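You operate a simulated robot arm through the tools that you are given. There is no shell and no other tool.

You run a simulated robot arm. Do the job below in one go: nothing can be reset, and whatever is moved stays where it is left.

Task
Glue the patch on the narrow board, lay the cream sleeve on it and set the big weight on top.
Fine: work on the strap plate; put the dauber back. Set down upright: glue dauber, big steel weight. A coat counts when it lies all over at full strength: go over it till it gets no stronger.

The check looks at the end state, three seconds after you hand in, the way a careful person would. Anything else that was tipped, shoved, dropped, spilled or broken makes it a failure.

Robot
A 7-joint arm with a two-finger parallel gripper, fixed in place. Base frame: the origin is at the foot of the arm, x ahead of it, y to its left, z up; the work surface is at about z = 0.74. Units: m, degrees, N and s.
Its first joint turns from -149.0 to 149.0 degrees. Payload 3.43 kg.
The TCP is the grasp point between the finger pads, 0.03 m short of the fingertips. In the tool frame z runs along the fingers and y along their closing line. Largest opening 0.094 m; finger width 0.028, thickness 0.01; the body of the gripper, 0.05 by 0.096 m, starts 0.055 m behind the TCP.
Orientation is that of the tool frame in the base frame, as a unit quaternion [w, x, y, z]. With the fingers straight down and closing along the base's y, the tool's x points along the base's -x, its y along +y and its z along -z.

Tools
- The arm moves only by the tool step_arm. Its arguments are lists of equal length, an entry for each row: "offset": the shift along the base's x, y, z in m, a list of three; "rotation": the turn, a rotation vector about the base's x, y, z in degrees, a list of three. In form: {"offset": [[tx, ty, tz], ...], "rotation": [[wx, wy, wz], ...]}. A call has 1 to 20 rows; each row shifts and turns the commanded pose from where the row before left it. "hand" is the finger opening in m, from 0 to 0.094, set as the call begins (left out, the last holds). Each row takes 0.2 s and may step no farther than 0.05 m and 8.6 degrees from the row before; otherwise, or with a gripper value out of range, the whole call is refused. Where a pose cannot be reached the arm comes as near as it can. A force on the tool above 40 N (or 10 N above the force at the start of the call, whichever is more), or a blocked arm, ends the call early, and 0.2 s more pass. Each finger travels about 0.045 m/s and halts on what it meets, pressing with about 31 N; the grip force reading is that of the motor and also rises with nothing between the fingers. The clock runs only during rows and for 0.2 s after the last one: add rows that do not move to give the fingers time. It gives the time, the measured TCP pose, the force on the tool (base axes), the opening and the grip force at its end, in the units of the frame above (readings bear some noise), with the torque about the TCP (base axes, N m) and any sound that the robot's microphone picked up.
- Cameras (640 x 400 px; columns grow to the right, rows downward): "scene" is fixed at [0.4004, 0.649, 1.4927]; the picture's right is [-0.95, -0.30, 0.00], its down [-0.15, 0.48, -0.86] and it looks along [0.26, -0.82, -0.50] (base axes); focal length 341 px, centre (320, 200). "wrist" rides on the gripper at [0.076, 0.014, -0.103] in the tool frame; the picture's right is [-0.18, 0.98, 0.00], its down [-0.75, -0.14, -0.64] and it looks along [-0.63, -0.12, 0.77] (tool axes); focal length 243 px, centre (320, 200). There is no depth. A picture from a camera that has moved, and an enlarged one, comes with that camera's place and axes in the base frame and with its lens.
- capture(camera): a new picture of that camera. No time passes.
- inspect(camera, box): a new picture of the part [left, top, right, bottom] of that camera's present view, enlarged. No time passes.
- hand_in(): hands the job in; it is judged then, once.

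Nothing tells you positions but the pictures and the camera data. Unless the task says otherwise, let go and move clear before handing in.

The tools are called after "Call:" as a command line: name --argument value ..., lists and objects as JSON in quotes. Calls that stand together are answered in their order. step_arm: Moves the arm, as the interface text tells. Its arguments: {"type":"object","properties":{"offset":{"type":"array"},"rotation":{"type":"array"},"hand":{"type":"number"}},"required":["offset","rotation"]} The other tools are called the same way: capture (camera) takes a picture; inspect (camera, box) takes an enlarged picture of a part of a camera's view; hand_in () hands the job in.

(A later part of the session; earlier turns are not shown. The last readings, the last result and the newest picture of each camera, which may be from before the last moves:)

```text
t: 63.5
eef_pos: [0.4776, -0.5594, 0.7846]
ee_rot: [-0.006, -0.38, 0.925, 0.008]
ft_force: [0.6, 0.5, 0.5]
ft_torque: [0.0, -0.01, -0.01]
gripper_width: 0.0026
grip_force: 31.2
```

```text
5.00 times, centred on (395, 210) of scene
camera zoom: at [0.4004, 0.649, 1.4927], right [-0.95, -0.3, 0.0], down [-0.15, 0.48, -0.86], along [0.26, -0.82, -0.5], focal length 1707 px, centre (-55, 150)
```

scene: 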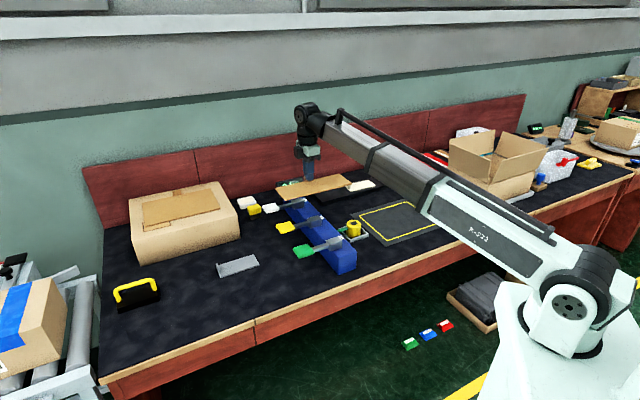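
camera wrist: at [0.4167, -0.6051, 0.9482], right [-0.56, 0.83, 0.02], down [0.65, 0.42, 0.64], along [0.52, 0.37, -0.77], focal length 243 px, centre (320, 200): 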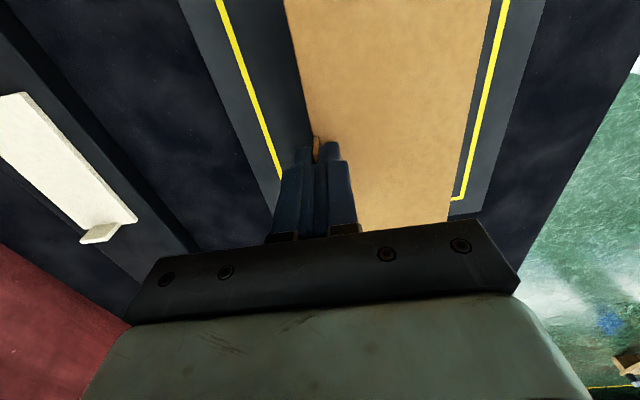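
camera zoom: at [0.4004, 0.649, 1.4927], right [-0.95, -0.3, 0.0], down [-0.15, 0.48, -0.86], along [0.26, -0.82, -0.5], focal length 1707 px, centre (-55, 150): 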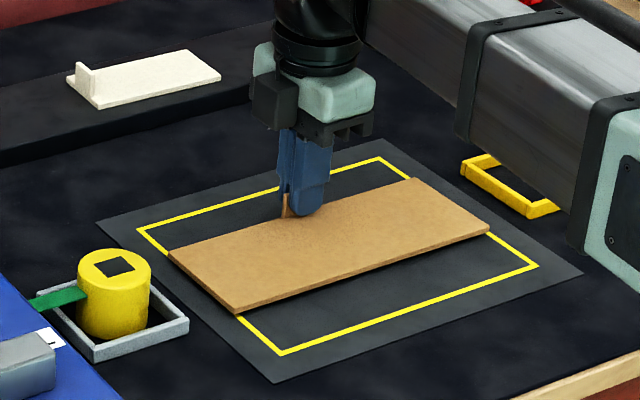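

Call:
step_arm --offset '[[0, 0, -0.002], [0, 0, -0.001], [0, 0, -0.001], [0, 0, 0]]' --rotation '[[0, 0, 0], [0, 0, 0], [0, 0, 0], [0, 0, 0]]'

Call:
inspect --camera "scene" --box '[360, 190, 430, 235]'

```text
t: 64.5
eef_pos: [0.4786, -0.5583, 0.7813]
ee_rot: [-0.005, -0.38, 0.925, 0.007]
ft_force: [1.4, -1.5, 13.9]
ft_torque: [-0.08, -0.06, -0.02]
gripper_width: 0.0027
grip_force: 30.8
```

```text
8.89 times, centred on (395, 212) of scene
camera zoom: at [0.4004, 0.649, 1.4927], right [-0.95, -0.3, 0.0], down [-0.15, 0.48, -0.86], along [0.26, -0.82, -0.5], focal length 3035 px, centre (-347, 89)
```

zoom: 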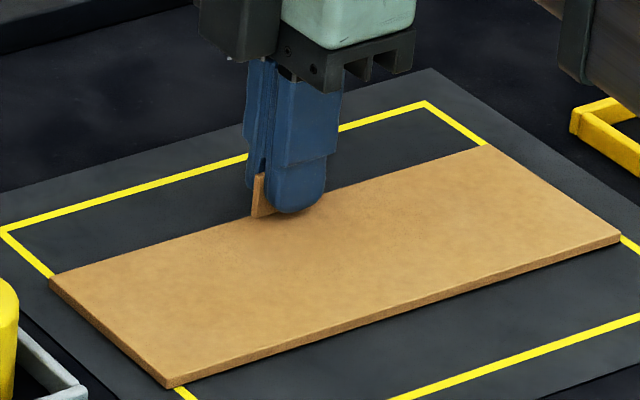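

Contact made at 14 N. I'll ease off, open slightly, and lift clear.

Call:
step_arm --hand 0.03 --offset '[[0, 0, 0.001], [0, 0, 0], [0, 0, 0], [0, 0, 0]]' --rotation '[[0, 0, 0], [0, 0, 0], [0, 0, 0], [0, 0, 0]]'

Call:
step_arm --offset '[[0, 0, 0.01], [0, 0, 0.02], [0, 0, 0.03], [0, 0, 0.03], [0.01, -0.01, 0.03], [0.015, -0.015, 0.03], [0.015, -0.015, 0.02], [0, 0, 0]]' --rotation '[[0, 0, 0], [0, 0, 0], [0, 0, 0], [0, 0, 0], [0, 0, 0], [0, 0, 0], [0, 0, 0], [0, 0, 0]]'

Call:
inspect --camera "scene" --box '[340, 170, 450, 250]'

Call:
capture --camera "wrist"

```text
t: 65.5
eef_pos: [0.4789, -0.5597, 0.7803]
ee_rot: [-0.005, -0.38, 0.925, 0.009]
ft_force: [-0.9, -0.9, 1.0]
ft_torque: [0.0, 0.01, -0.01]
gripper_width: 0.0299
grip_force: 0.0
```

```text
t: 67.3
eef_pos: [0.517, -0.5973, 0.9524]
ee_rot: [-0.006, -0.379, 0.925, 0.009]
ft_force: [0.4, 1.5, -0.3]
ft_torque: [0.0, -0.01, -0.01]
gripper_width: 0.0299
grip_force: 0.0
```

```text
5.00 times, centred on (395, 210) of scene
camera zoom: at [0.4004, 0.649, 1.4927], right [-0.95, -0.3, 0.0], down [-0.15, 0.48, -0.86], along [0.26, -0.82, -0.5], focal length 1707 px, centre (-55, 150)
```

zoom: 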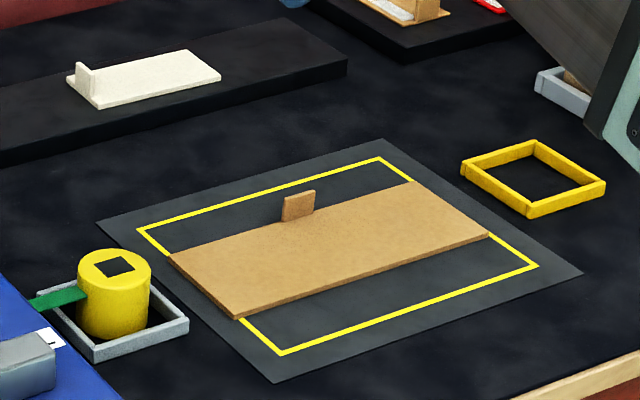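

```text
taken
camera wrist: at [0.4558, -0.641, 1.0549], right [-0.56, 0.83, 0.02], down [0.65, 0.42, 0.64], along [0.52, 0.37, -0.77], focal length 243 px, centre (320, 200)
```

wrist: 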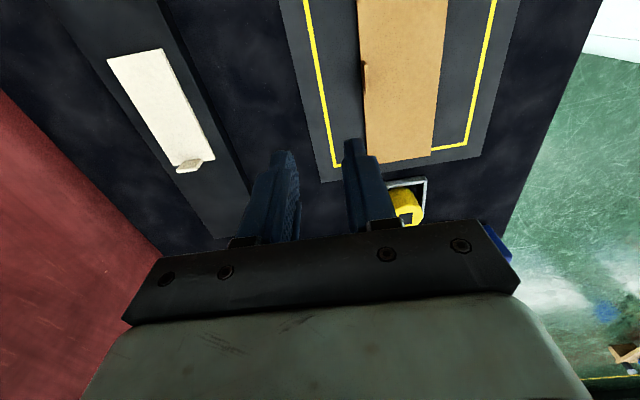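

The narrow board is now centred on the strap plate. The gripper has a camera box on its side, which would hit the white paddle when reaching for the dauber, so I'll test turning the tool around so the camera faces outward.

Call:
step_arm --hand 0.094 --offset '[[0.005, -0.005, 0.01], [0.01, -0.01, 0.02], [0, 0, 0.01], [0, 0, 0], [0, 0, 0], [0, 0, 0], [0, 0, 0], [0, 0, 0], [0, 0, 0], [0, 0, 0], [0, 0, 0], [0, 0, 0], [0, 0, 0]]' --rotation '[[0, 0, 4], [0, 0, 8], [0, 0, 8], [0, 0, 8], [0, 0, 8], [0, 0, 8], [0, 0, 8], [0, 0, 8], [0, 0, 8], [0, 0, 8], [0, 0, 8], [0, 0, 6], [0, 0, 0]]'

Call:
capture --camera "scene"

Call:
capture --camera "wrist"

```text
t: 70.1
eef_pos: [0.534, -0.6129, 0.9924]
ee_rot: [0.009, 0.869, -0.495, -0.003]
ft_force: [-0.6, 0.6, -0.6]
ft_torque: [0.02, 0.02, 0.0]
gripper_width: 0.0941
grip_force: 0.0
out of reach, approached as far as the arm can: row 11, 12
```

```text
taken
```

scene: 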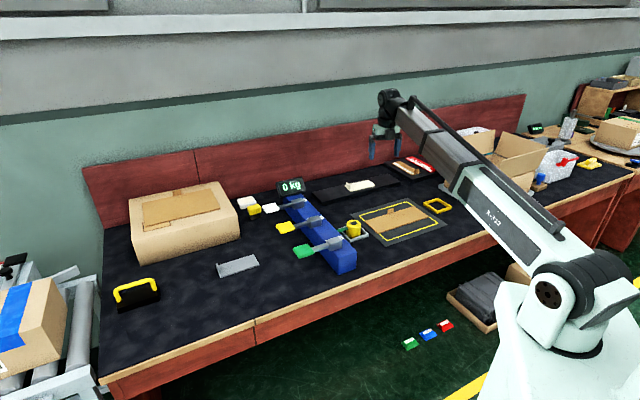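

```text
taken
camera wrist: at [0.5632, -0.6842, 1.0939], right [-0.94, -0.34, 0.02], down [-0.25, 0.73, 0.64], along [-0.23, 0.59, -0.77], focal length 243 px, centre (320, 200)
```

wrist: 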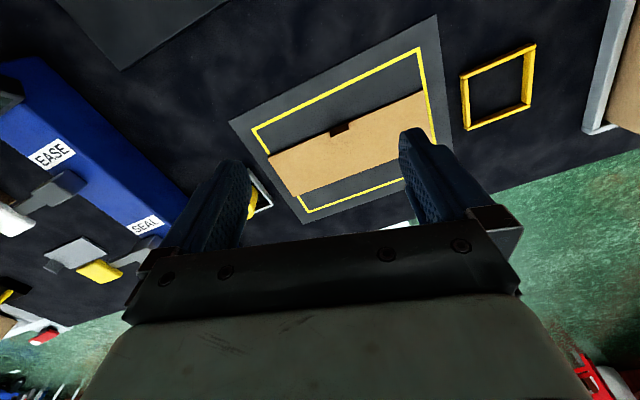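

The flipped orientation is reachable up to about 170° of wrist turn, which suffices. Now I'll move above the dauber with the camera outward and tilt 25° toward the wall.

Call:
step_arm --offset '[[0.012, 0.013, 0], [0.022, 0.023, 0], [0.026, 0.028, 0], [0.026, 0.028, 0], [0.026, 0.028, 0], [0.026, 0.028, 0], [0.026, 0.028, 0], [0.026, 0.028, 0], [0.026, 0.028, 0], [0.026, 0.028, 0], [0.024, 0.01, 0], [0.03, -0.005, 0], [0.03, -0.01, 0], [0.03, -0.01, 0], [0.03, -0.01, 0], [0.03, -0.008, 0], [0.02, -0.005, 0], [0, 0, 0]]' --rotation '[[0, 0, 0], [0, 0, 0], [0, 0, 0], [0, 0, 0], [0, 0, 0], [0, 0, 0], [0, 0, 0], [-2.5, -2.5, 0], [-2.9, -2.9, 0], [-2.9, -2.9, 0], [-2.9, -2.9, 0], [-2.9, -2.9, 0], [-3.58, -3.58, 0], [0, 0, 0], [0, 0, 0], [0, 0, 0], [0, 0, 0], [0, 0, 0]]'

Call:
capture --camera "scene"

Call:
capture --camera "wrist"

```text
t: 73.9
eef_pos: [0.9697, -0.3925, 0.9928]
ee_rot: [0.066, 0.847, -0.486, 0.206]
ft_force: [0.7, 0.0, -0.3]
ft_torque: [-0.03, -0.01, -0.02]
gripper_width: 0.094
grip_force: 0.0
```

```text
taken
```

scene: 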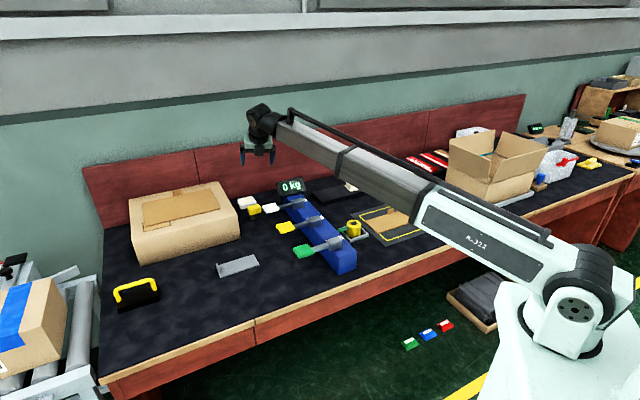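

```text
taken
camera wrist: at [0.9633, -0.4278, 1.1148], right [-0.92, -0.36, -0.16], down [-0.4, 0.87, 0.28], along [0.04, 0.32, -0.95], focal length 243 px, centre (320, 200)
```

wrist: 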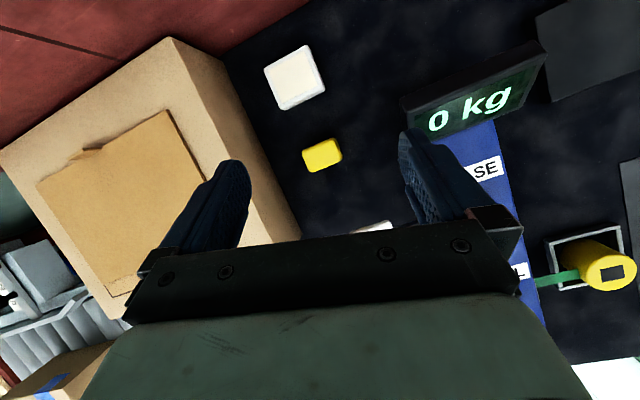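

Looking straight down past the fingers, the dauber shows at about (1.00, −0.377). I'll square the closing line with it and move over it.

Call:
step_arm --offset '[[0.01, 0.004, 0], [0.01, 0.005, -0.01], [0.01, 0.005, -0.02], [0, 0, -0.02], [0, 0, 0]]' --rotation '[[-1.77, 1.84, 6.78], [-1.77, 1.84, 6.78], [0, 0, 0], [0, 0, 0], [0, 0, 0]]'

Call:
capture --camera "wrist"

Call:
inspect --camera "scene" --box '[210, 120, 330, 230]'

```text
t: 75.1
eef_pos: [0.9997, -0.379, 0.9434]
ee_rot: [0.083, 0.902, -0.373, 0.2]
ft_force: [0.7, 0.5, 0.4]
ft_torque: [-0.02, -0.01, -0.01]
gripper_width: 0.094
grip_force: 0.1
```

```text
taken
camera wrist: at [1.0091, -0.4062, 1.0677], right [-0.81, -0.58, -0.08], down [-0.58, 0.77, 0.26], along [-0.09, 0.26, -0.96], focal length 243 px, centre (320, 200)
```

wrist: 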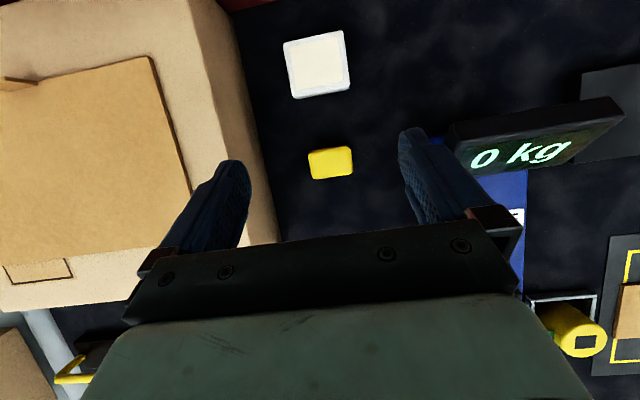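

```text
3.64 times, centred on (270, 175) of scene
camera zoom: at [0.4004, 0.649, 1.4927], right [-0.95, -0.3, 0.0], down [-0.15, 0.48, -0.86], along [0.26, -0.82, -0.5], focal length 1242 px, centre (502, 291)
```

zoom: 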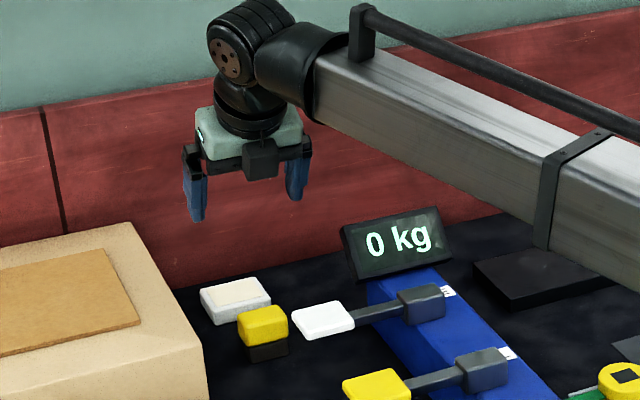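

The black box on the gripper is actually on the side opposite the camera, so the earlier, unflipped orientation is the safe one. I'll rise and turn the tool back 180° about its own axis.

Call:
step_arm --offset '[[0, 0, 0.02], [0, 0, 0.03], [0, 0, 0.01], [0, 0, 0], [0, 0, 0], [0, 0, 0], [0, 0, 0], [0, 0, 0], [0, 0, 0], [0, 0, 0], [0, 0, 0]]' --rotation '[[2.444, -2.444, -7.414], [2.444, -2.444, -7.414], [2.444, -2.444, -7.414], [2.444, -2.444, -7.414], [2.444, -2.444, -7.414], [2.444, -2.444, -7.414], [2.444, -2.444, -7.414], [2.444, -2.444, -7.414], [2.444, -2.444, -7.414], [2.444, -2.444, -7.414], [2.444, -2.444, -7.414]]'

Call:
step_arm --offset '[[0, 0, 0], [0, 0, 0], [0, 0, 0], [0, 0, 0], [0, 0, 0], [0, 0, 0], [0, 0, 0], [0, 0, 0], [0, 0, 0], [0, 0, 0], [0, 0, 0], [0, 0, 0]]' --rotation '[[2.444, -2.444, -7.414], [2.444, -2.444, -7.414], [2.444, -2.444, -7.414], [2.444, -2.444, -7.414], [2.444, -2.444, -7.414], [2.444, -2.444, -7.414], [2.444, -2.444, -7.414], [2.444, -2.444, -7.414], [2.444, -2.444, -7.414], [2.444, -2.444, -7.414], [2.444, -2.444, -7.414], [0, 0, 0]]'

Call:
inspect --camera "scene" --box '[210, 100, 330, 230]'

Call:
capture --camera "wrist"

```text
t: 77.5
eef_pos: [1.0001, -0.378, 1.0006]
ee_rot: [0.083, -0.374, 0.902, -0.2]
ft_force: [-0.7, -0.3, 1.3]
ft_torque: [-0.04, -0.01, -0.01]
gripper_width: 0.0939
grip_force: 0.0
```

```text
t: 80.1
eef_pos: [0.9992, -0.377, 1.002]
ee_rot: [0.201, 0.372, 0.903, -0.082]
ft_force: [0.7, -0.2, 0.5]
ft_torque: [-0.02, -0.05, -0.01]
gripper_width: 0.0941
grip_force: 0.0
```

```text
3.08 times, centred on (270, 165) of scene
camera zoom: at [0.4004, 0.649, 1.4927], right [-0.95, -0.3, 0.0], down [-0.15, 0.48, -0.86], along [0.26, -0.82, -0.5], focal length 1051 px, centre (474, 308)
```

zoom: 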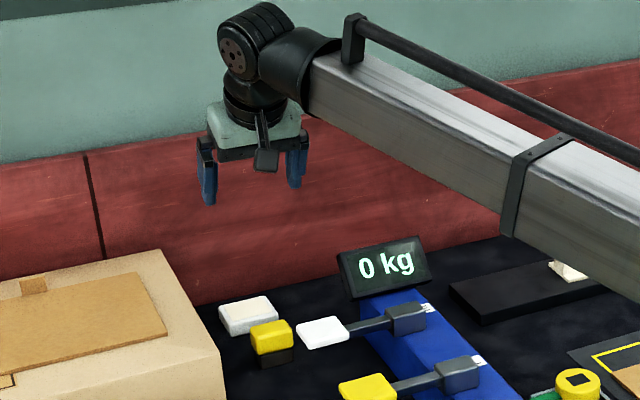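

```text
taken
camera wrist: at [0.9314, -0.2879, 1.0619], right [0.81, 0.58, 0.08], down [0.19, -0.39, 0.9], along [0.55, -0.72, -0.43], focal length 243 px, centre (320, 200)
```

wrist: 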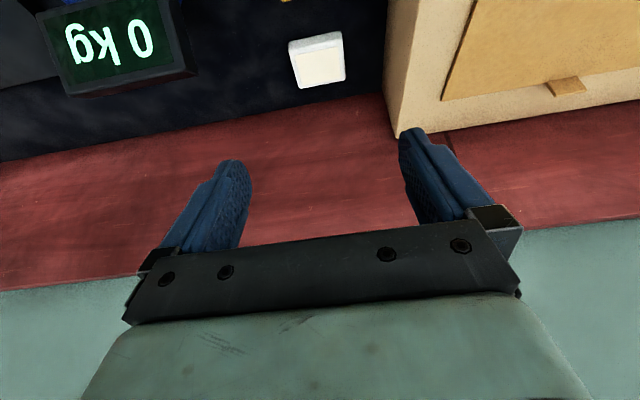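

I now see a small camera box on a bracket on one side and a larger black box on the other, so clearance to the white paddle needs care. I'll first test how low the arm reaches here, staying above everything.

Call:
step_arm --offset '[[0, 0, -0.02], [0, 0, -0.03], [0, 0, -0.03], [0, 0, -0.03], [0, 0, -0.02], [0, 0, -0.01], [0, 0, 0]]' --rotation '[[0, 0, 0], [0, 0, 0], [0, 0, 0], [0, 0, 0], [0, 0, 0], [0, 0, 0], [0, 0, 0]]'

Call:
inspect --camera "scene" --box '[220, 130, 320, 230]'

Call:
capture --camera "wrist"

```text
t: 81.7
eef_pos: [1.0011, -0.3768, 0.86]
ee_rot: [0.199, 0.372, 0.903, -0.083]
ft_force: [-0.5, -0.2, -0.7]
ft_torque: [0.01, 0.0, 0.01]
gripper_width: 0.094
grip_force: 0.2
```

```text
4.00 times, centred on (270, 180) of scene
camera zoom: at [0.4004, 0.649, 1.4927], right [-0.95, -0.3, 0.0], down [-0.15, 0.48, -0.86], along [0.26, -0.82, -0.5], focal length 1366 px, centre (520, 280)
```

zoom: 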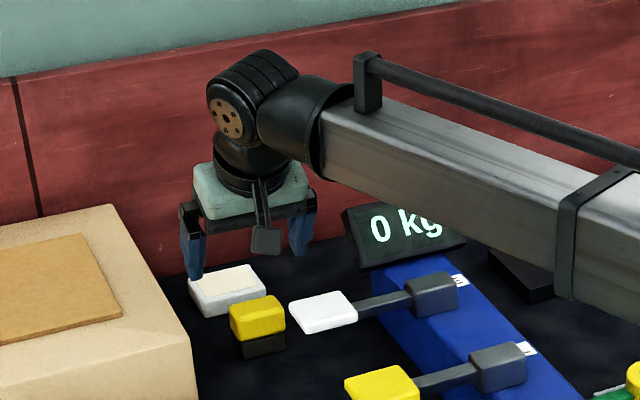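

```text
taken
camera wrist: at [0.9315, -0.2879, 0.9213], right [0.81, 0.58, 0.08], down [0.19, -0.39, 0.9], along [0.55, -0.71, -0.43], focal length 243 px, centre (320, 200)
```

wrist: 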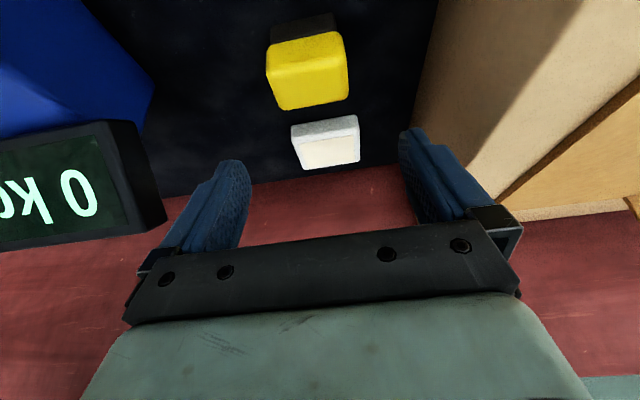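

Reach is fine here. I'll test whether the same tilt also reaches over the glue pad, still well above it.

Call:
step_arm --offset '[[0.01, -0.01, 0], [0.015, -0.015, 0], [0.015, -0.015, 0], [0.015, -0.015, 0], [0.013, -0.013, 0], [0, 0, 0]]' --rotation '[[0, 0, 0], [0, 0, 0], [0, 0, 0], [0, 0, 0], [0, 0, 0], [0, 0, 0]]'

Call:
inspect --camera "scene" --box '[220, 130, 320, 230]'

Call:
capture --camera "wrist"

```text
t: 83.1
eef_pos: [1.0669, -0.4449, 0.8609]
ee_rot: [0.199, 0.371, 0.903, -0.083]
ft_force: [-0.7, 0.1, -1.3]
ft_torque: [0.04, -0.07, 0.02]
gripper_width: 0.0941
grip_force: 0.1
```

```text
4.00 times, centred on (270, 180) of scene
camera zoom: at [0.4004, 0.649, 1.4927], right [-0.95, -0.3, 0.0], down [-0.15, 0.48, -0.86], along [0.26, -0.82, -0.5], focal length 1366 px, centre (520, 280)
```

zoom: 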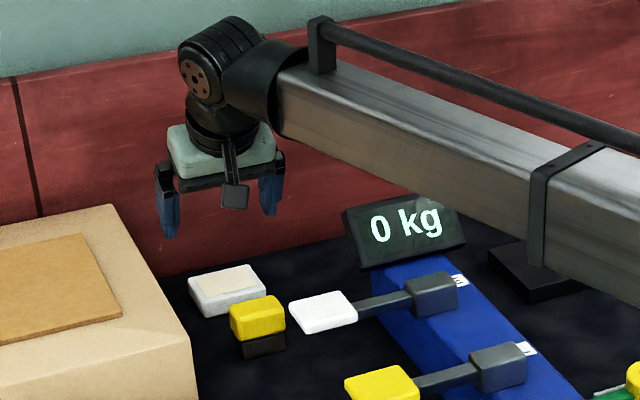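

```text
taken
camera wrist: at [0.9979, -0.3564, 0.921], right [0.81, 0.58, 0.08], down [0.19, -0.39, 0.9], along [0.55, -0.71, -0.43], focal length 243 px, centre (320, 200)
```

wrist: 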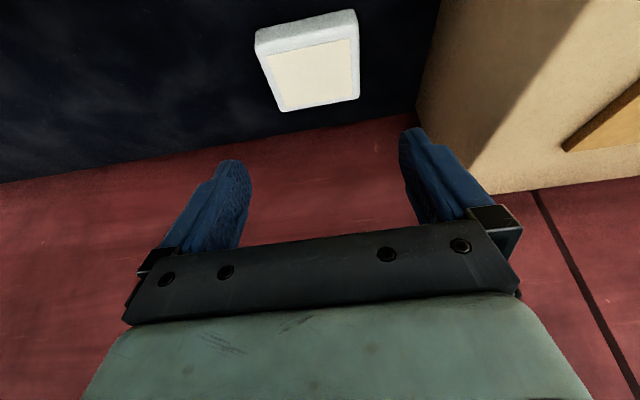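

Even the pad is within reach at 25°. I'll check whether a 18° tilt still works, since that gives more clearance to the paddle.

Call:
step_arm --offset '[[0, 0, 0], [0, 0, 0], [0, 0, 0]]' --rotation '[[2.475, 2.475, 0], [2.475, 2.475, 0], [0, 0, 0]]'

Call:
step_arm --offset '[[0, 0, -0.02], [0, 0, -0.015], [0, 0, 0]]' --rotation '[[0, 0, 0], [0, 0, 0], [0, 0, 0]]'

```text
t: 83.9
eef_pos: [1.0678, -0.4449, 0.8613]
ee_rot: [0.144, 0.376, 0.914, -0.058]
ft_force: [-0.1, -1.3, 0.0]
ft_torque: [-0.03, 0.04, -0.04]
gripper_width: 0.094
grip_force: 0.1
```

```text
t: 84.7
eef_pos: [1.0675, -0.4474, 0.8265]
ee_rot: [0.144, 0.375, 0.914, -0.059]
ft_force: [0.1, -0.4, 0.8]
ft_torque: [-0.03, -0.02, 0.0]
gripper_width: 0.094
grip_force: 0.0
```

Call:
step_arm --offset '[[0, 0, 0], [0, 0, 0], [0, 0, 0]]' --rotation '[[2.83, 2.83, 0], [2.83, 2.83, 0], [0, 0, 0]]'

```text
t: 85.5
eef_pos: [1.0677, -0.4459, 0.8263]
ee_rot: [0.08, 0.379, 0.921, -0.033]
ft_force: [-0.1, -0.2, -0.2]
ft_torque: [0.01, 0.01, 0.0]
gripper_width: 0.094
grip_force: 0.0
```

Call:
step_arm --offset '[[0, 0, 0], [0, 0, 0], [0, 0, 0]]' --rotation '[[3.5, 3.5, 0], [3.5, 3.5, 0], [0, 0, 0]]'

Call:
inspect --camera "scene" --box '[220, 130, 320, 230]'

```text
t: 86.3
eef_pos: [1.0676, -0.4451, 0.8254]
ee_rot: [0.001, 0.381, 0.925, 0.002]
ft_force: [-0.2, 0.1, -0.1]
ft_torque: [0.01, 0.01, 0.04]
gripper_width: 0.0943
grip_force: 0.1
```

```text
4.00 times, centred on (270, 180) of scene
camera zoom: at [0.4004, 0.649, 1.4927], right [-0.95, -0.3, 0.0], down [-0.15, 0.48, -0.86], along [0.26, -0.82, -0.5], focal length 1366 px, centre (520, 280)
```

zoom: 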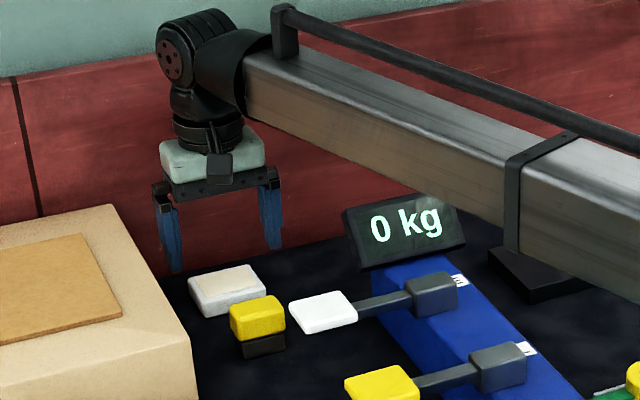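

Straight-down works even here, which makes everything simpler. I'll move over the dauber at (1.00, −0.38) and descend with the fingers along its two ends.

Call:
step_arm --offset '[[0, 0, 0.03], [0, 0, 0.03], [-0.02, 0.02, 0], [-0.025, 0.025, 0], [-0.0226, 0.0201, 0], [0, 0, -0.02], [0, 0, 0]]' --rotation '[[0, 0, 0], [0, 0, 0], [0, 0, 0], [0, 0, 0], [0, 0, 0], [0, 0, 0], [0, 0, 0]]'

Call:
inspect --camera "scene" --box '[220, 150, 310, 230]'

Call:
capture --camera "wrist"

```text
t: 87.9
eef_pos: [0.9997, -0.3811, 0.8658]
ee_rot: [0.0, 0.38, 0.925, 0.001]
ft_force: [0.5, 0.1, -0.4]
ft_torque: [-0.04, 0.01, 0.01]
gripper_width: 0.0942
grip_force: 0.0
```

```text
5.00 times, centred on (265, 190) of scene
camera zoom: at [0.4004, 0.649, 1.4927], right [-0.95, -0.3, 0.0], down [-0.15, 0.48, -0.86], along [0.26, -0.82, -0.5], focal length 1707 px, centre (595, 250)
```

zoom: 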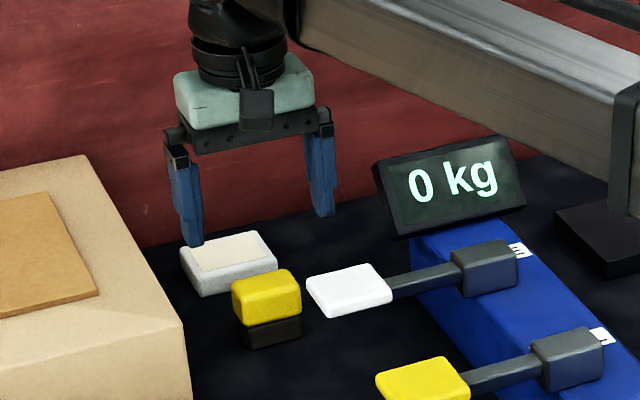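

```text
taken
camera wrist: at [0.9566, -0.3181, 0.9676], right [0.82, 0.57, 0.0], down [0.44, -0.63, 0.64], along [0.37, -0.53, -0.77], focal length 243 px, centre (320, 200)
```

wrist: 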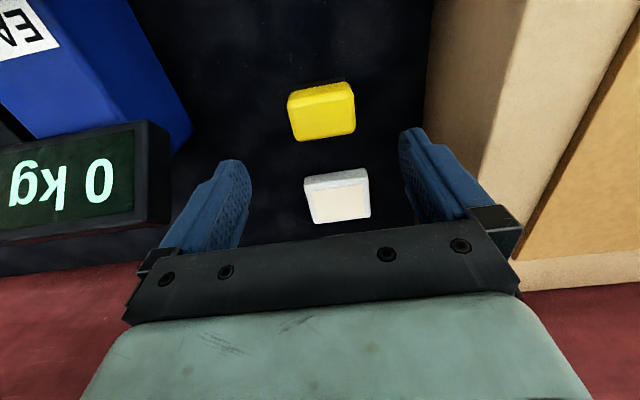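

Call:
inspect --camera "wrist" --box '[260, 60, 390, 240]'

```text
2.22 times, centred on (325, 150) of wrist
camera zoom: at [0.9566, -0.3181, 0.9676], right [0.82, 0.57, 0.0], down [0.44, -0.63, 0.64], along [0.37, -0.53, -0.77], focal length 539 px, centre (309, 311)
```

zoom: 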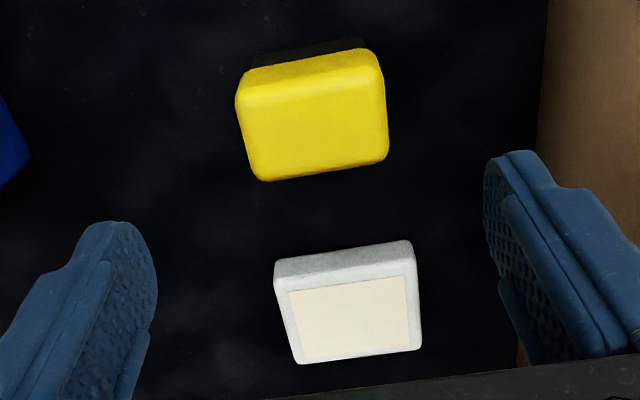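

The dauber is 5 mm off to one side; I'll correct that and descend to grip its yellow body.

Call:
step_arm --offset '[[0.001, 0.0055, 0], [0, 0, -0.02], [0, 0, -0.025], [0, 0, -0.02], [0, 0, -0.012], [0, 0, -0.005], [0, 0, 0]]' --rotation '[[0, 0, 0], [0, 0, 0], [0, 0, 0], [0, 0, 0], [0, 0, 0], [0, 0, 0], [0, 0, 0]]'

Call:
inspect --camera "scene" --box '[220, 150, 310, 230]'

Call:
capture --camera "wrist"

```text
t: 89.5
eef_pos: [0.9999, -0.3759, 0.7838]
ee_rot: [0.0, 0.38, 0.925, 0.001]
ft_force: [0.5, -0.2, 0.0]
ft_torque: [-0.02, 0.01, -0.01]
gripper_width: 0.0938
grip_force: 0.0
```

```text
5.00 times, centred on (265, 190) of scene
camera zoom: at [0.4004, 0.649, 1.4927], right [-0.95, -0.3, 0.0], down [-0.15, 0.48, -0.86], along [0.26, -0.82, -0.5], focal length 1707 px, centre (595, 250)
```

zoom: 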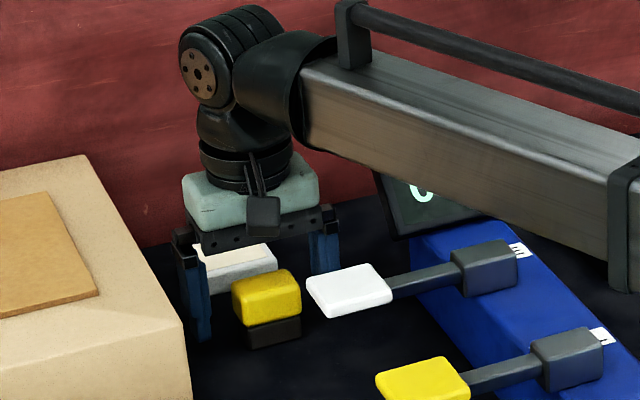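

```text
taken
camera wrist: at [0.9569, -0.3113, 0.8857], right [0.82, 0.57, 0.0], down [0.44, -0.63, 0.64], along [0.37, -0.53, -0.77], focal length 243 px, centre (320, 200)
```

wrist: 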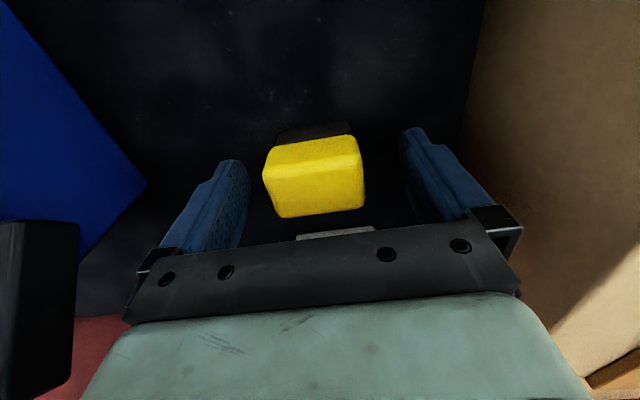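

Call:
step_arm --hand 0.02 --offset '[[0, 0, 0], [0, 0, 0], [0, 0, 0], [0, 0, 0], [0, 0, 0]]' --rotation '[[0, 0, 0], [0, 0, 0], [0, 0, 0], [0, 0, 0], [0, 0, 0]]'

Call:
capture --camera "wrist"

```text
t: 90.7
eef_pos: [0.9998, -0.3746, 0.7835]
ee_rot: [0.0, 0.38, 0.925, 0.001]
ft_force: [0.5, -0.8, -0.1]
ft_torque: [-0.03, 0.02, -0.01]
gripper_width: 0.0536
grip_force: 30.9
```

```text
taken
camera wrist: at [0.9568, -0.3113, 0.8859], right [0.82, 0.57, 0.0], down [0.44, -0.63, 0.64], along [0.37, -0.53, -0.77], focal length 243 px, centre (320, 200)
```

wrist: 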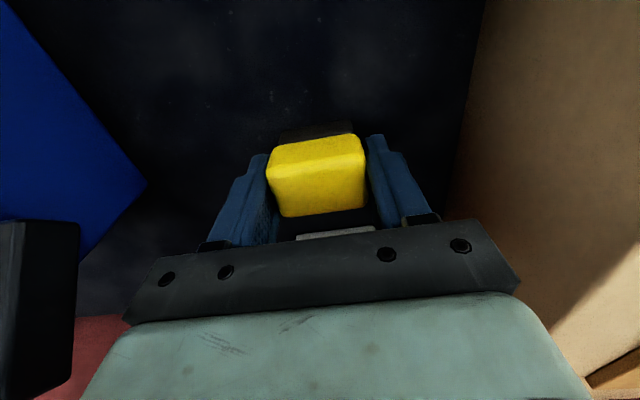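

The dauber is gripped (53 mm). I'll lift it and dip it on the cream pad behind, descending gently.

Call:
step_arm --offset '[[0, 0, 0.01], [0, 0, 0.025], [0, 0, 0.025], [0.02, -0.02, 0], [0.03, -0.032, 0], [0.0265, -0.028, 0], [0, 0, -0.015], [0, 0, -0.01], [0, 0, -0.006], [0, 0, 0]]' --rotation '[[0, 0, 0], [0, 0, 0], [0, 0, 0], [0, 0, 0], [0, 0, 0], [0, 0, 0], [0, 0, 0], [0, 0, 0], [0, 0, 0], [0, 0, 0]]'

Call:
inspect --camera "scene" --box '[220, 150, 310, 230]'

Call:
capture --camera "wrist"

```text
t: 92.9
eef_pos: [1.0772, -0.4549, 0.8125]
ee_rot: [0.001, 0.38, 0.925, 0.0]
ft_force: [-0.2, -0.3, -0.3]
ft_torque: [-0.03, -0.03, 0.03]
gripper_width: 0.0535
grip_force: 31.3
```

```text
5.00 times, centred on (265, 190) of scene
camera zoom: at [0.4004, 0.649, 1.4927], right [-0.95, -0.3, 0.0], down [-0.15, 0.48, -0.86], along [0.26, -0.82, -0.5], focal length 1707 px, centre (595, 250)
```

zoom: 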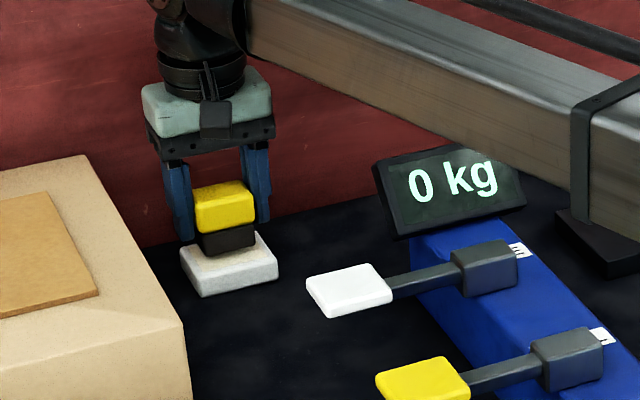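

```text
taken
camera wrist: at [1.0343, -0.3911, 0.9149], right [0.82, 0.57, 0.0], down [0.44, -0.63, 0.64], along [0.37, -0.53, -0.77], focal length 243 px, centre (320, 200)
```

wrist: 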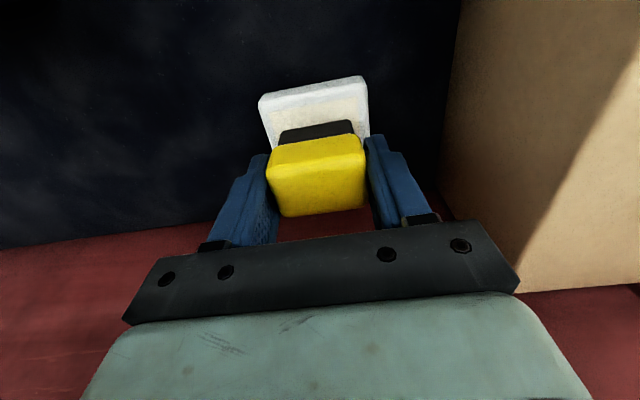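

Call:
step_arm --offset '[[0, 0, -0.004], [0, 0, -0.003], [0, 0, -0.002], [0, 0, -0.002], [0, 0, 0]]' --rotation '[[0, 0, 0], [0, 0, 0], [0, 0, 0], [0, 0, 0], [0, 0, 0]]'

Call:
inspect --camera "scene" --box '[230, 170, 290, 220]'

Call:
inspect --camera "wrist" --box '[230, 60, 410, 230]'

```text
t: 94.1
eef_pos: [1.0787, -0.4562, 0.805]
ee_rot: [0.002, 0.38, 0.925, 0.0]
ft_force: [2.1, 1.6, 28.1]
ft_torque: [0.04, 0.03, 0.01]
gripper_width: 0.0536
grip_force: 30.9
```

```text
8.00 times, centred on (260, 195) of scene
camera zoom: at [0.4004, 0.649, 1.4927], right [-0.95, -0.3, 0.0], down [-0.15, 0.48, -0.86], along [0.26, -0.82, -0.5], focal length 2732 px, centre (800, 240)
```

zoom: 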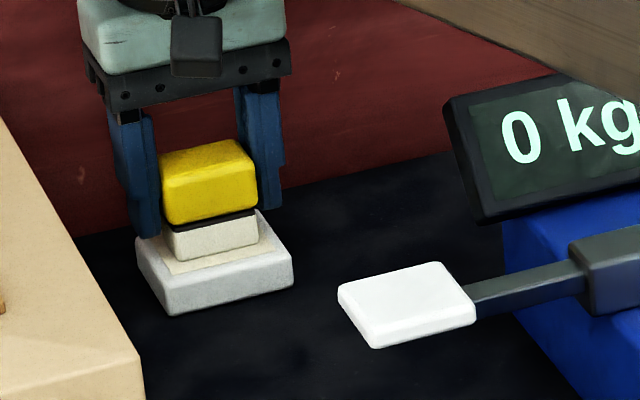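

```text
2.35 times, centred on (320, 145) of wrist
camera zoom: at [1.034, -0.3915, 0.9067], right [0.82, 0.57, 0.0], down [0.43, -0.63, 0.64], along [0.37, -0.53, -0.76], focal length 571 px, centre (320, 329)
```

zoom: 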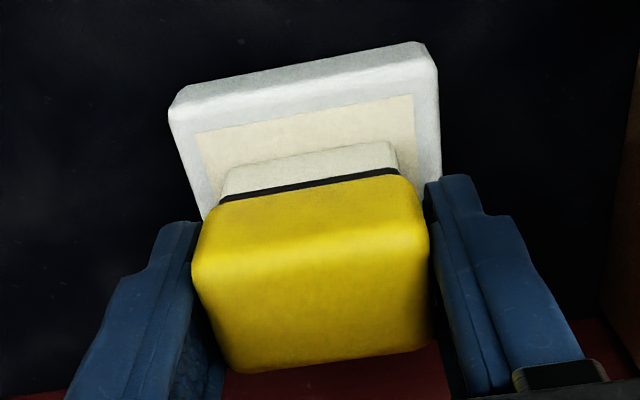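

The dauber's foot turned cream, so it is loaded with glue and the identification is confirmed. I'll lift and carry it to the board on the strap plate.

Call:
step_arm --offset '[[0, 0, 0.01], [0, 0, 0.025], [0, 0, 0.035], [0, 0, 0.035], [0, 0, 0.035], [-0.015, -0.002, 0.025], [-0.03, -0.003, 0.01], [-0.035, -0.004, 0], [-0.035, -0.004, 0], [-0.035, -0.004, 0], [-0.035, -0.004, 0], [-0.035, -0.004, 0], [-0.035, -0.004, 0], [-0.035, -0.004, 0], [-0.035, -0.004, 0], [-0.035, -0.004, 0], [-0.035, -0.004, 0]]' --rotation '[[0, 0, 0], [0, 0, 0], [0, 0, 0], [0, 0, 0], [0, 0, 0], [0, 0, 0], [0, 0, 0], [0, 0, 0], [0, 0, 0], [0, 0, 0], [0, 0, 0], [0, 0, 0], [0, 0, 0], [0, 0, 0], [0, 0, 0], [0, 0, 0], [0, 0, 0]]'

Call:
step_arm --offset '[[-0.035, -0.004, 0], [-0.035, -0.004, 0], [-0.035, -0.004, 0], [-0.035, -0.004, -0.01], [-0.035, -0.004, -0.02], [-0.03, -0.004, -0.02], [-0.02, -0.003, -0.03], [-0.011, -0.0006, -0.03], [0, 0, -0.02], [0, 0, 0]]' --rotation '[[0, 0, 0], [0, 0, 0], [0, 0, 0], [0, 0, 0], [0, 0, 0], [0, 0, 0], [0, 0, 0], [0, 0, 0], [0, 0, 0], [0, 0, 0]]'

Call:
inspect --camera "scene" --box '[340, 150, 450, 250]'

Call:
capture --camera "wrist"

```text
t: 97.7
eef_pos: [0.6837, -0.5001, 0.9753]
ee_rot: [0.001, 0.38, 0.925, 0.001]
ft_force: [-0.3, -0.1, -0.4]
ft_torque: [0.0, 0.01, -0.03]
gripper_width: 0.0535
grip_force: 30.9
```

```text
t: 99.9
eef_pos: [0.4462, -0.5273, 0.8465]
ee_rot: [0.0, 0.38, 0.925, 0.0]
ft_force: [0.0, 0.4, -0.3]
ft_torque: [0.0, 0.0, 0.02]
gripper_width: 0.0533
grip_force: 31.3
```

```text
4.00 times, centred on (395, 200) of scene
camera zoom: at [0.4004, 0.649, 1.4927], right [-0.95, -0.3, 0.0], down [-0.15, 0.48, -0.86], along [0.26, -0.82, -0.5], focal length 1366 px, centre (20, 200)
```

zoom: 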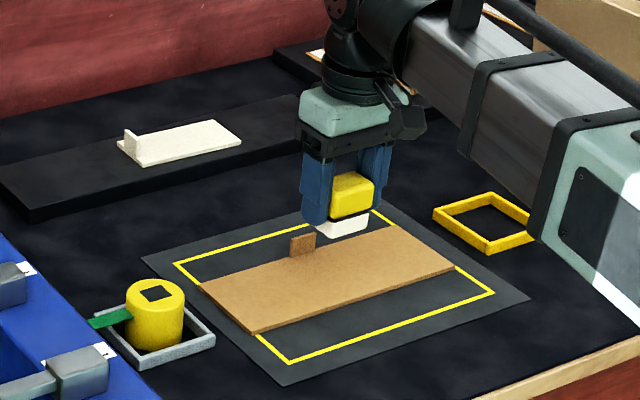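

```text
taken
camera wrist: at [0.4025, -0.4624, 0.9483], right [0.82, 0.57, 0.0], down [0.44, -0.63, 0.64], along [0.37, -0.53, -0.77], focal length 243 px, centre (320, 200)
```

wrist: 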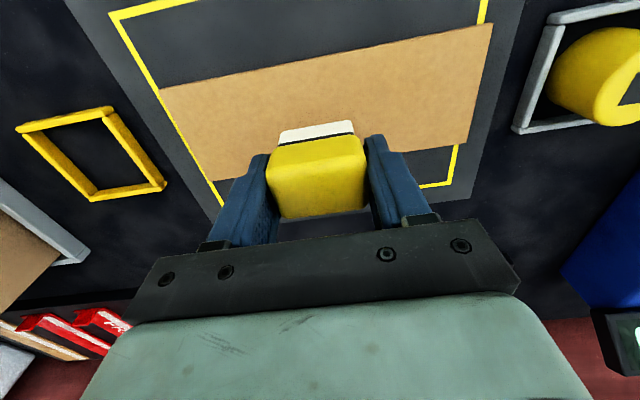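

The dauber is over the board's centre. I'll lower until it touches and see where glue shows.

Call:
step_arm --offset '[[0, 0, -0.02], [0, 0, -0.018], [0, 0, -0.008], [0, 0, -0.003], [0, 0, -0.002], [0, 0, 0]]' --rotation '[[0, 0, 0], [0, 0, 0], [0, 0, 0], [0, 0, 0], [0, 0, 0], [0, 0, 0]]'

Call:
inspect --camera "scene" --box '[360, 185, 430, 235]'

```text
t: 101.3
eef_pos: [0.4478, -0.528, 0.7966]
ee_rot: [0.0, 0.379, 0.925, 0.0]
ft_force: [-0.4, -0.2, -0.5]
ft_torque: [0.01, -0.05, -0.02]
gripper_width: 0.0534
grip_force: 30.6
```

```text
8.00 times, centred on (395, 210) of scene
camera zoom: at [0.4004, 0.649, 1.4927], right [-0.95, -0.3, 0.0], down [-0.15, 0.48, -0.86], along [0.26, -0.82, -0.5], focal length 2732 px, centre (-280, 120)
```

zoom: 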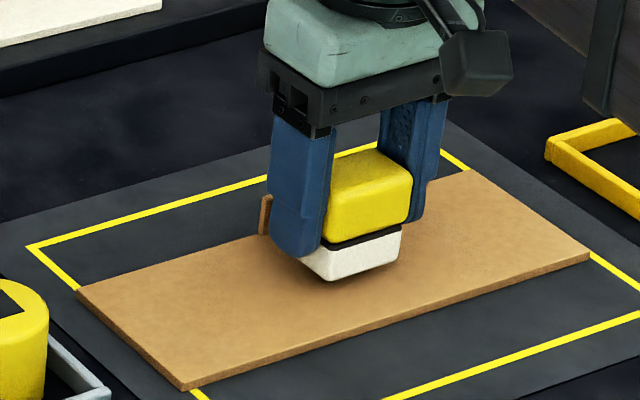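

Call:
step_arm --offset '[[0, 0, -0.002], [0, 0, -0.002], [0, 0, 0]]' --rotation '[[0, 0, 0], [0, 0, 0], [0, 0, 0]]'

```text
t: 102.1
eef_pos: [0.4476, -0.5269, 0.7926]
ee_rot: [0.0, 0.379, 0.925, 0.001]
ft_force: [0.3, 0.5, 0.7]
ft_torque: [0.0, -0.01, -0.01]
gripper_width: 0.0533
grip_force: 31.2
```

Call:
step_arm --offset '[[0, 0, -0.002], [0, 0, -0.001], [0, 0, 0]]' --rotation '[[0, 0, 0], [0, 0, 0], [0, 0, 0]]'

Call:
inspect --camera "scene" --box '[360, 185, 430, 235]'

```text
t: 102.9
eef_pos: [0.4466, -0.5277, 0.7903]
ee_rot: [0.001, 0.38, 0.925, 0.001]
ft_force: [2.5, -0.5, 11.3]
ft_torque: [-0.06, -0.06, -0.02]
gripper_width: 0.0532
grip_force: 31.1
```

```text
8.00 times, centred on (395, 210) of scene
camera zoom: at [0.4004, 0.649, 1.4927], right [-0.95, -0.3, 0.0], down [-0.15, 0.48, -0.86], along [0.26, -0.82, -0.5], focal length 2732 px, centre (-280, 120)
```

zoom: 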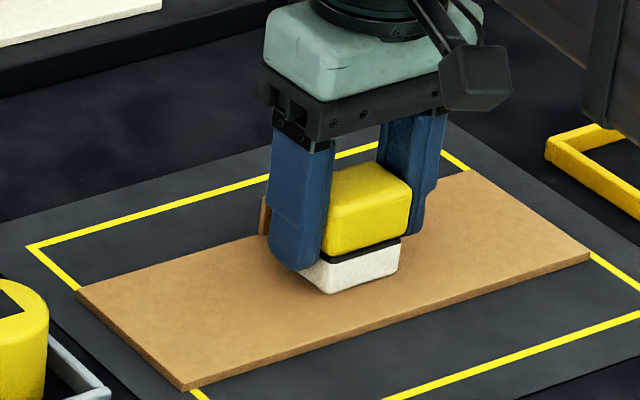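

Call:
step_arm --offset '[[0, 0, 0.01], [0, 0, 0.03], [0.02, -0.02, 0.03], [0.025, -0.025, 0.02], [0, 0, 0]]' --rotation '[[0, 0, 0], [0, 0, 0], [0, 0, 0], [0, 0, 0], [0, 0, 0]]'

Call:
inspect --camera "scene" --box '[355, 185, 435, 245]'

Call:
inspect --camera "wrist" --box '[120, 0, 520, 240]'

```text
t: 104.1
eef_pos: [0.4899, -0.5715, 0.8801]
ee_rot: [0.001, 0.382, 0.924, 0.0]
ft_force: [-0.3, 0.4, -0.4]
ft_torque: [0.01, 0.03, -0.02]
gripper_width: 0.0533
grip_force: 31.4
```

```text
6.67 times, centred on (395, 215) of scene
camera zoom: at [0.4004, 0.649, 1.4927], right [-0.95, -0.3, 0.0], down [-0.15, 0.48, -0.86], along [0.26, -0.82, -0.5], focal length 2276 px, centre (-180, 100)
```

zoom: 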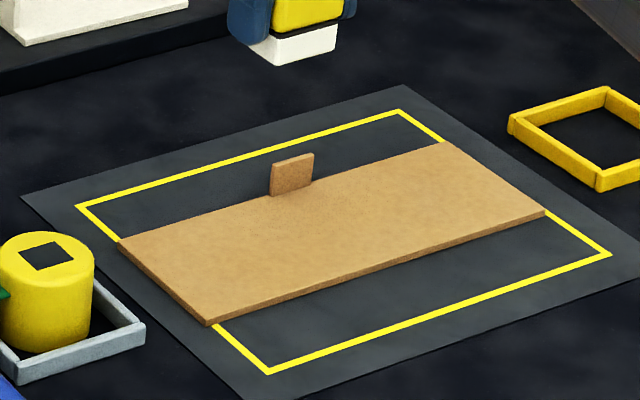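

```text
1.60 times, centred on (320, 120) of wrist
camera zoom: at [0.4477, -0.5075, 0.9817], right [0.82, 0.57, 0.0], down [0.44, -0.63, 0.64], along [0.37, -0.53, -0.77], focal length 388 px, centre (320, 328)
```

zoom: 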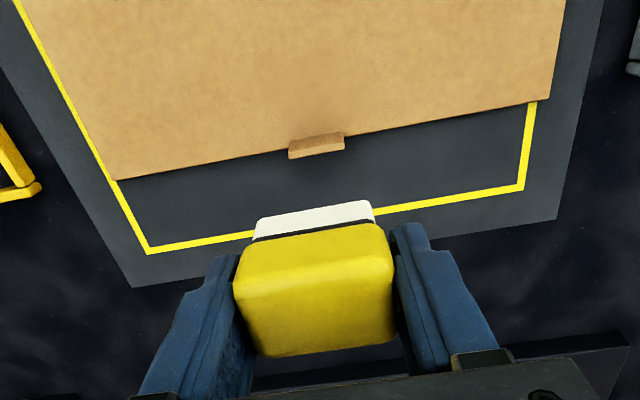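

A plain dab left no visible mark. I'll press again and wipe along the middle of the board, then look.

Call:
step_arm --offset '[[-0.0223, 0.0237, -0.02], [-0.02, 0.021, -0.03], [0, 0, -0.025], [0, 0, -0.009], [0, 0, -0.004], [0, 0, -0.002], [0, 0, -0.001], [0, 0, 0]]' --rotation '[[0, 0, 0], [0, 0, 0], [0, 0, 0], [0, 0, 0], [0, 0, 0], [0, 0, 0], [0, 0, 0], [0, 0, 0]]'

```text
t: 105.9
eef_pos: [0.4486, -0.5268, 0.7892]
ee_rot: [0.0, 0.381, 0.925, -0.001]
ft_force: [0.4, -0.6, 28.2]
ft_torque: [-0.01, 0.03, -0.01]
gripper_width: 0.0534
grip_force: 31.3
```

Call:
step_arm --offset '[[0, 0, 0.001], [0.007, 0.007, 0], [0.0105, 0.0105, 0], [0.0105, 0.0105, 0], [0.007, 0.007, 0], [-0.007, -0.007, 0], [-0.0105, -0.0105, 0], [-0.0105, -0.0105, 0], [-0.0105, -0.0105, 0], [-0.0105, -0.0105, 0], [-0.0105, -0.0105, 0], [-0.0105, -0.0105, 0], [0, 0, 0]]' --rotation '[[0, 0, 0], [0, 0, 0], [0, 0, 0], [0, 0, 0], [0, 0, 0], [0, 0, 0], [0, 0, 0], [0, 0, 0], [0, 0, 0], [0, 0, 0], [0, 0, 0], [0, 0, 0], [0, 0, 0]]'

Call:
inspect --camera "scene" --box '[355, 185, 435, 245]'

Call:
inspect --camera "wrist" --box '[120, 0, 520, 240]'

```text
t: 108.7
eef_pos: [0.4128, -0.5642, 0.7889]
ee_rot: [0.0, 0.38, 0.925, 0.0]
ft_force: [-0.6, 0.0, -0.7]
ft_torque: [0.01, 0.0, -0.02]
gripper_width: 0.0533
grip_force: 31.2
```

```text
6.67 times, centred on (395, 215) of scene
camera zoom: at [0.4004, 0.649, 1.4927], right [-0.95, -0.3, 0.0], down [-0.15, 0.48, -0.86], along [0.26, -0.82, -0.5], focal length 2276 px, centre (-180, 100)
```

zoom: 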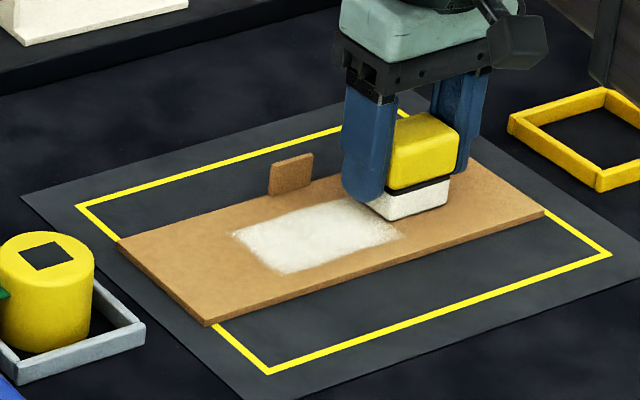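

```text
1.60 times, centred on (320, 120) of wrist
camera zoom: at [0.3701, -0.4995, 0.8919], right [0.82, 0.57, 0.0], down [0.44, -0.63, 0.64], along [0.37, -0.53, -0.77], focal length 388 px, centre (320, 328)
```

zoom: 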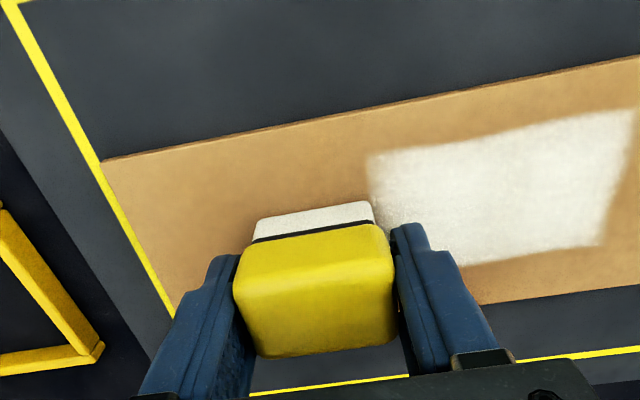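

Wiping works: a white glue patch appears around the board's middle. I'll lift and look at its extent and strength.

Call:
step_arm --offset '[[0, 0, 0.01], [0, 0, 0.03], [-0.02, -0.02, 0.03], [-0.025, -0.025, 0.02], [0, 0, 0]]' --rotation '[[0, 0, 0], [0, 0, 0], [0, 0, 0], [0, 0, 0], [0, 0, 0]]'

Call:
inspect --camera "scene" --box '[355, 185, 435, 245]'

Call:
capture --camera "wrist"

```text
t: 109.9
eef_pos: [0.3694, -0.6082, 0.8806]
ee_rot: [0.0, 0.381, 0.925, 0.0]
ft_force: [-0.3, -0.6, -1.1]
ft_torque: [-0.01, 0.04, -0.03]
gripper_width: 0.0535
grip_force: 31.4
```

```text
6.67 times, centred on (395, 215) of scene
camera zoom: at [0.4004, 0.649, 1.4927], right [-0.95, -0.3, 0.0], down [-0.15, 0.48, -0.86], along [0.26, -0.82, -0.5], focal length 2276 px, centre (-180, 100)
```

zoom: 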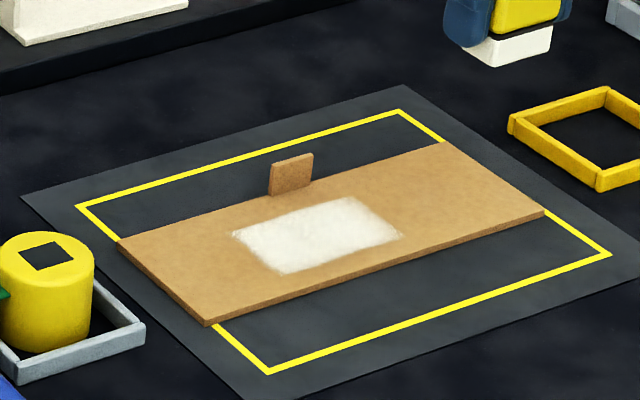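

```text
taken
camera wrist: at [0.3257, -0.5442, 0.981], right [0.82, 0.57, 0.0], down [0.44, -0.63, 0.64], along [0.37, -0.53, -0.77], focal length 243 px, centre (320, 200)
```

wrist: 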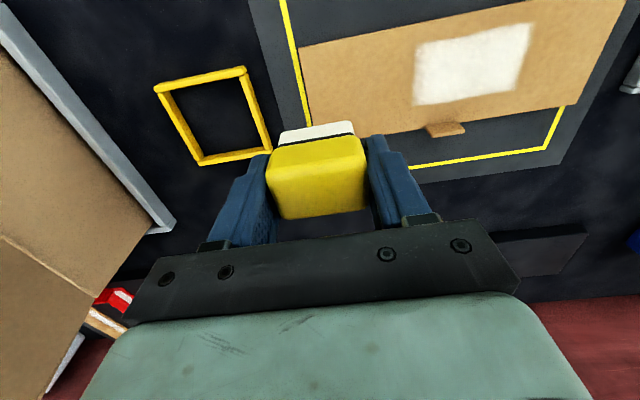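

The coat covers the first stroke only; contact was lost on the return. I'll do a systematic set of wipes along the board, starting near its right end with a checked contact force.

Call:
step_arm --offset '[[0.0146, 0.0178, -0.02], [0, 0, -0.03], [0, 0, -0.025], [0, 0, -0.01], [0, 0, -0.004], [0, 0, -0.0015], [0, 0, 0]]' --rotation '[[0, 0, 0], [0, 0, 0], [0, 0, 0], [0, 0, 0], [0, 0, 0], [0, 0, 0], [0, 0, 0]]'

```text
t: 111.5
eef_pos: [0.3842, -0.5906, 0.7894]
ee_rot: [0.001, 0.381, 0.925, 0.0]
ft_force: [-0.2, -0.5, 5.3]
ft_torque: [-0.05, -0.02, 0.01]
gripper_width: 0.0535
grip_force: 31.3
```

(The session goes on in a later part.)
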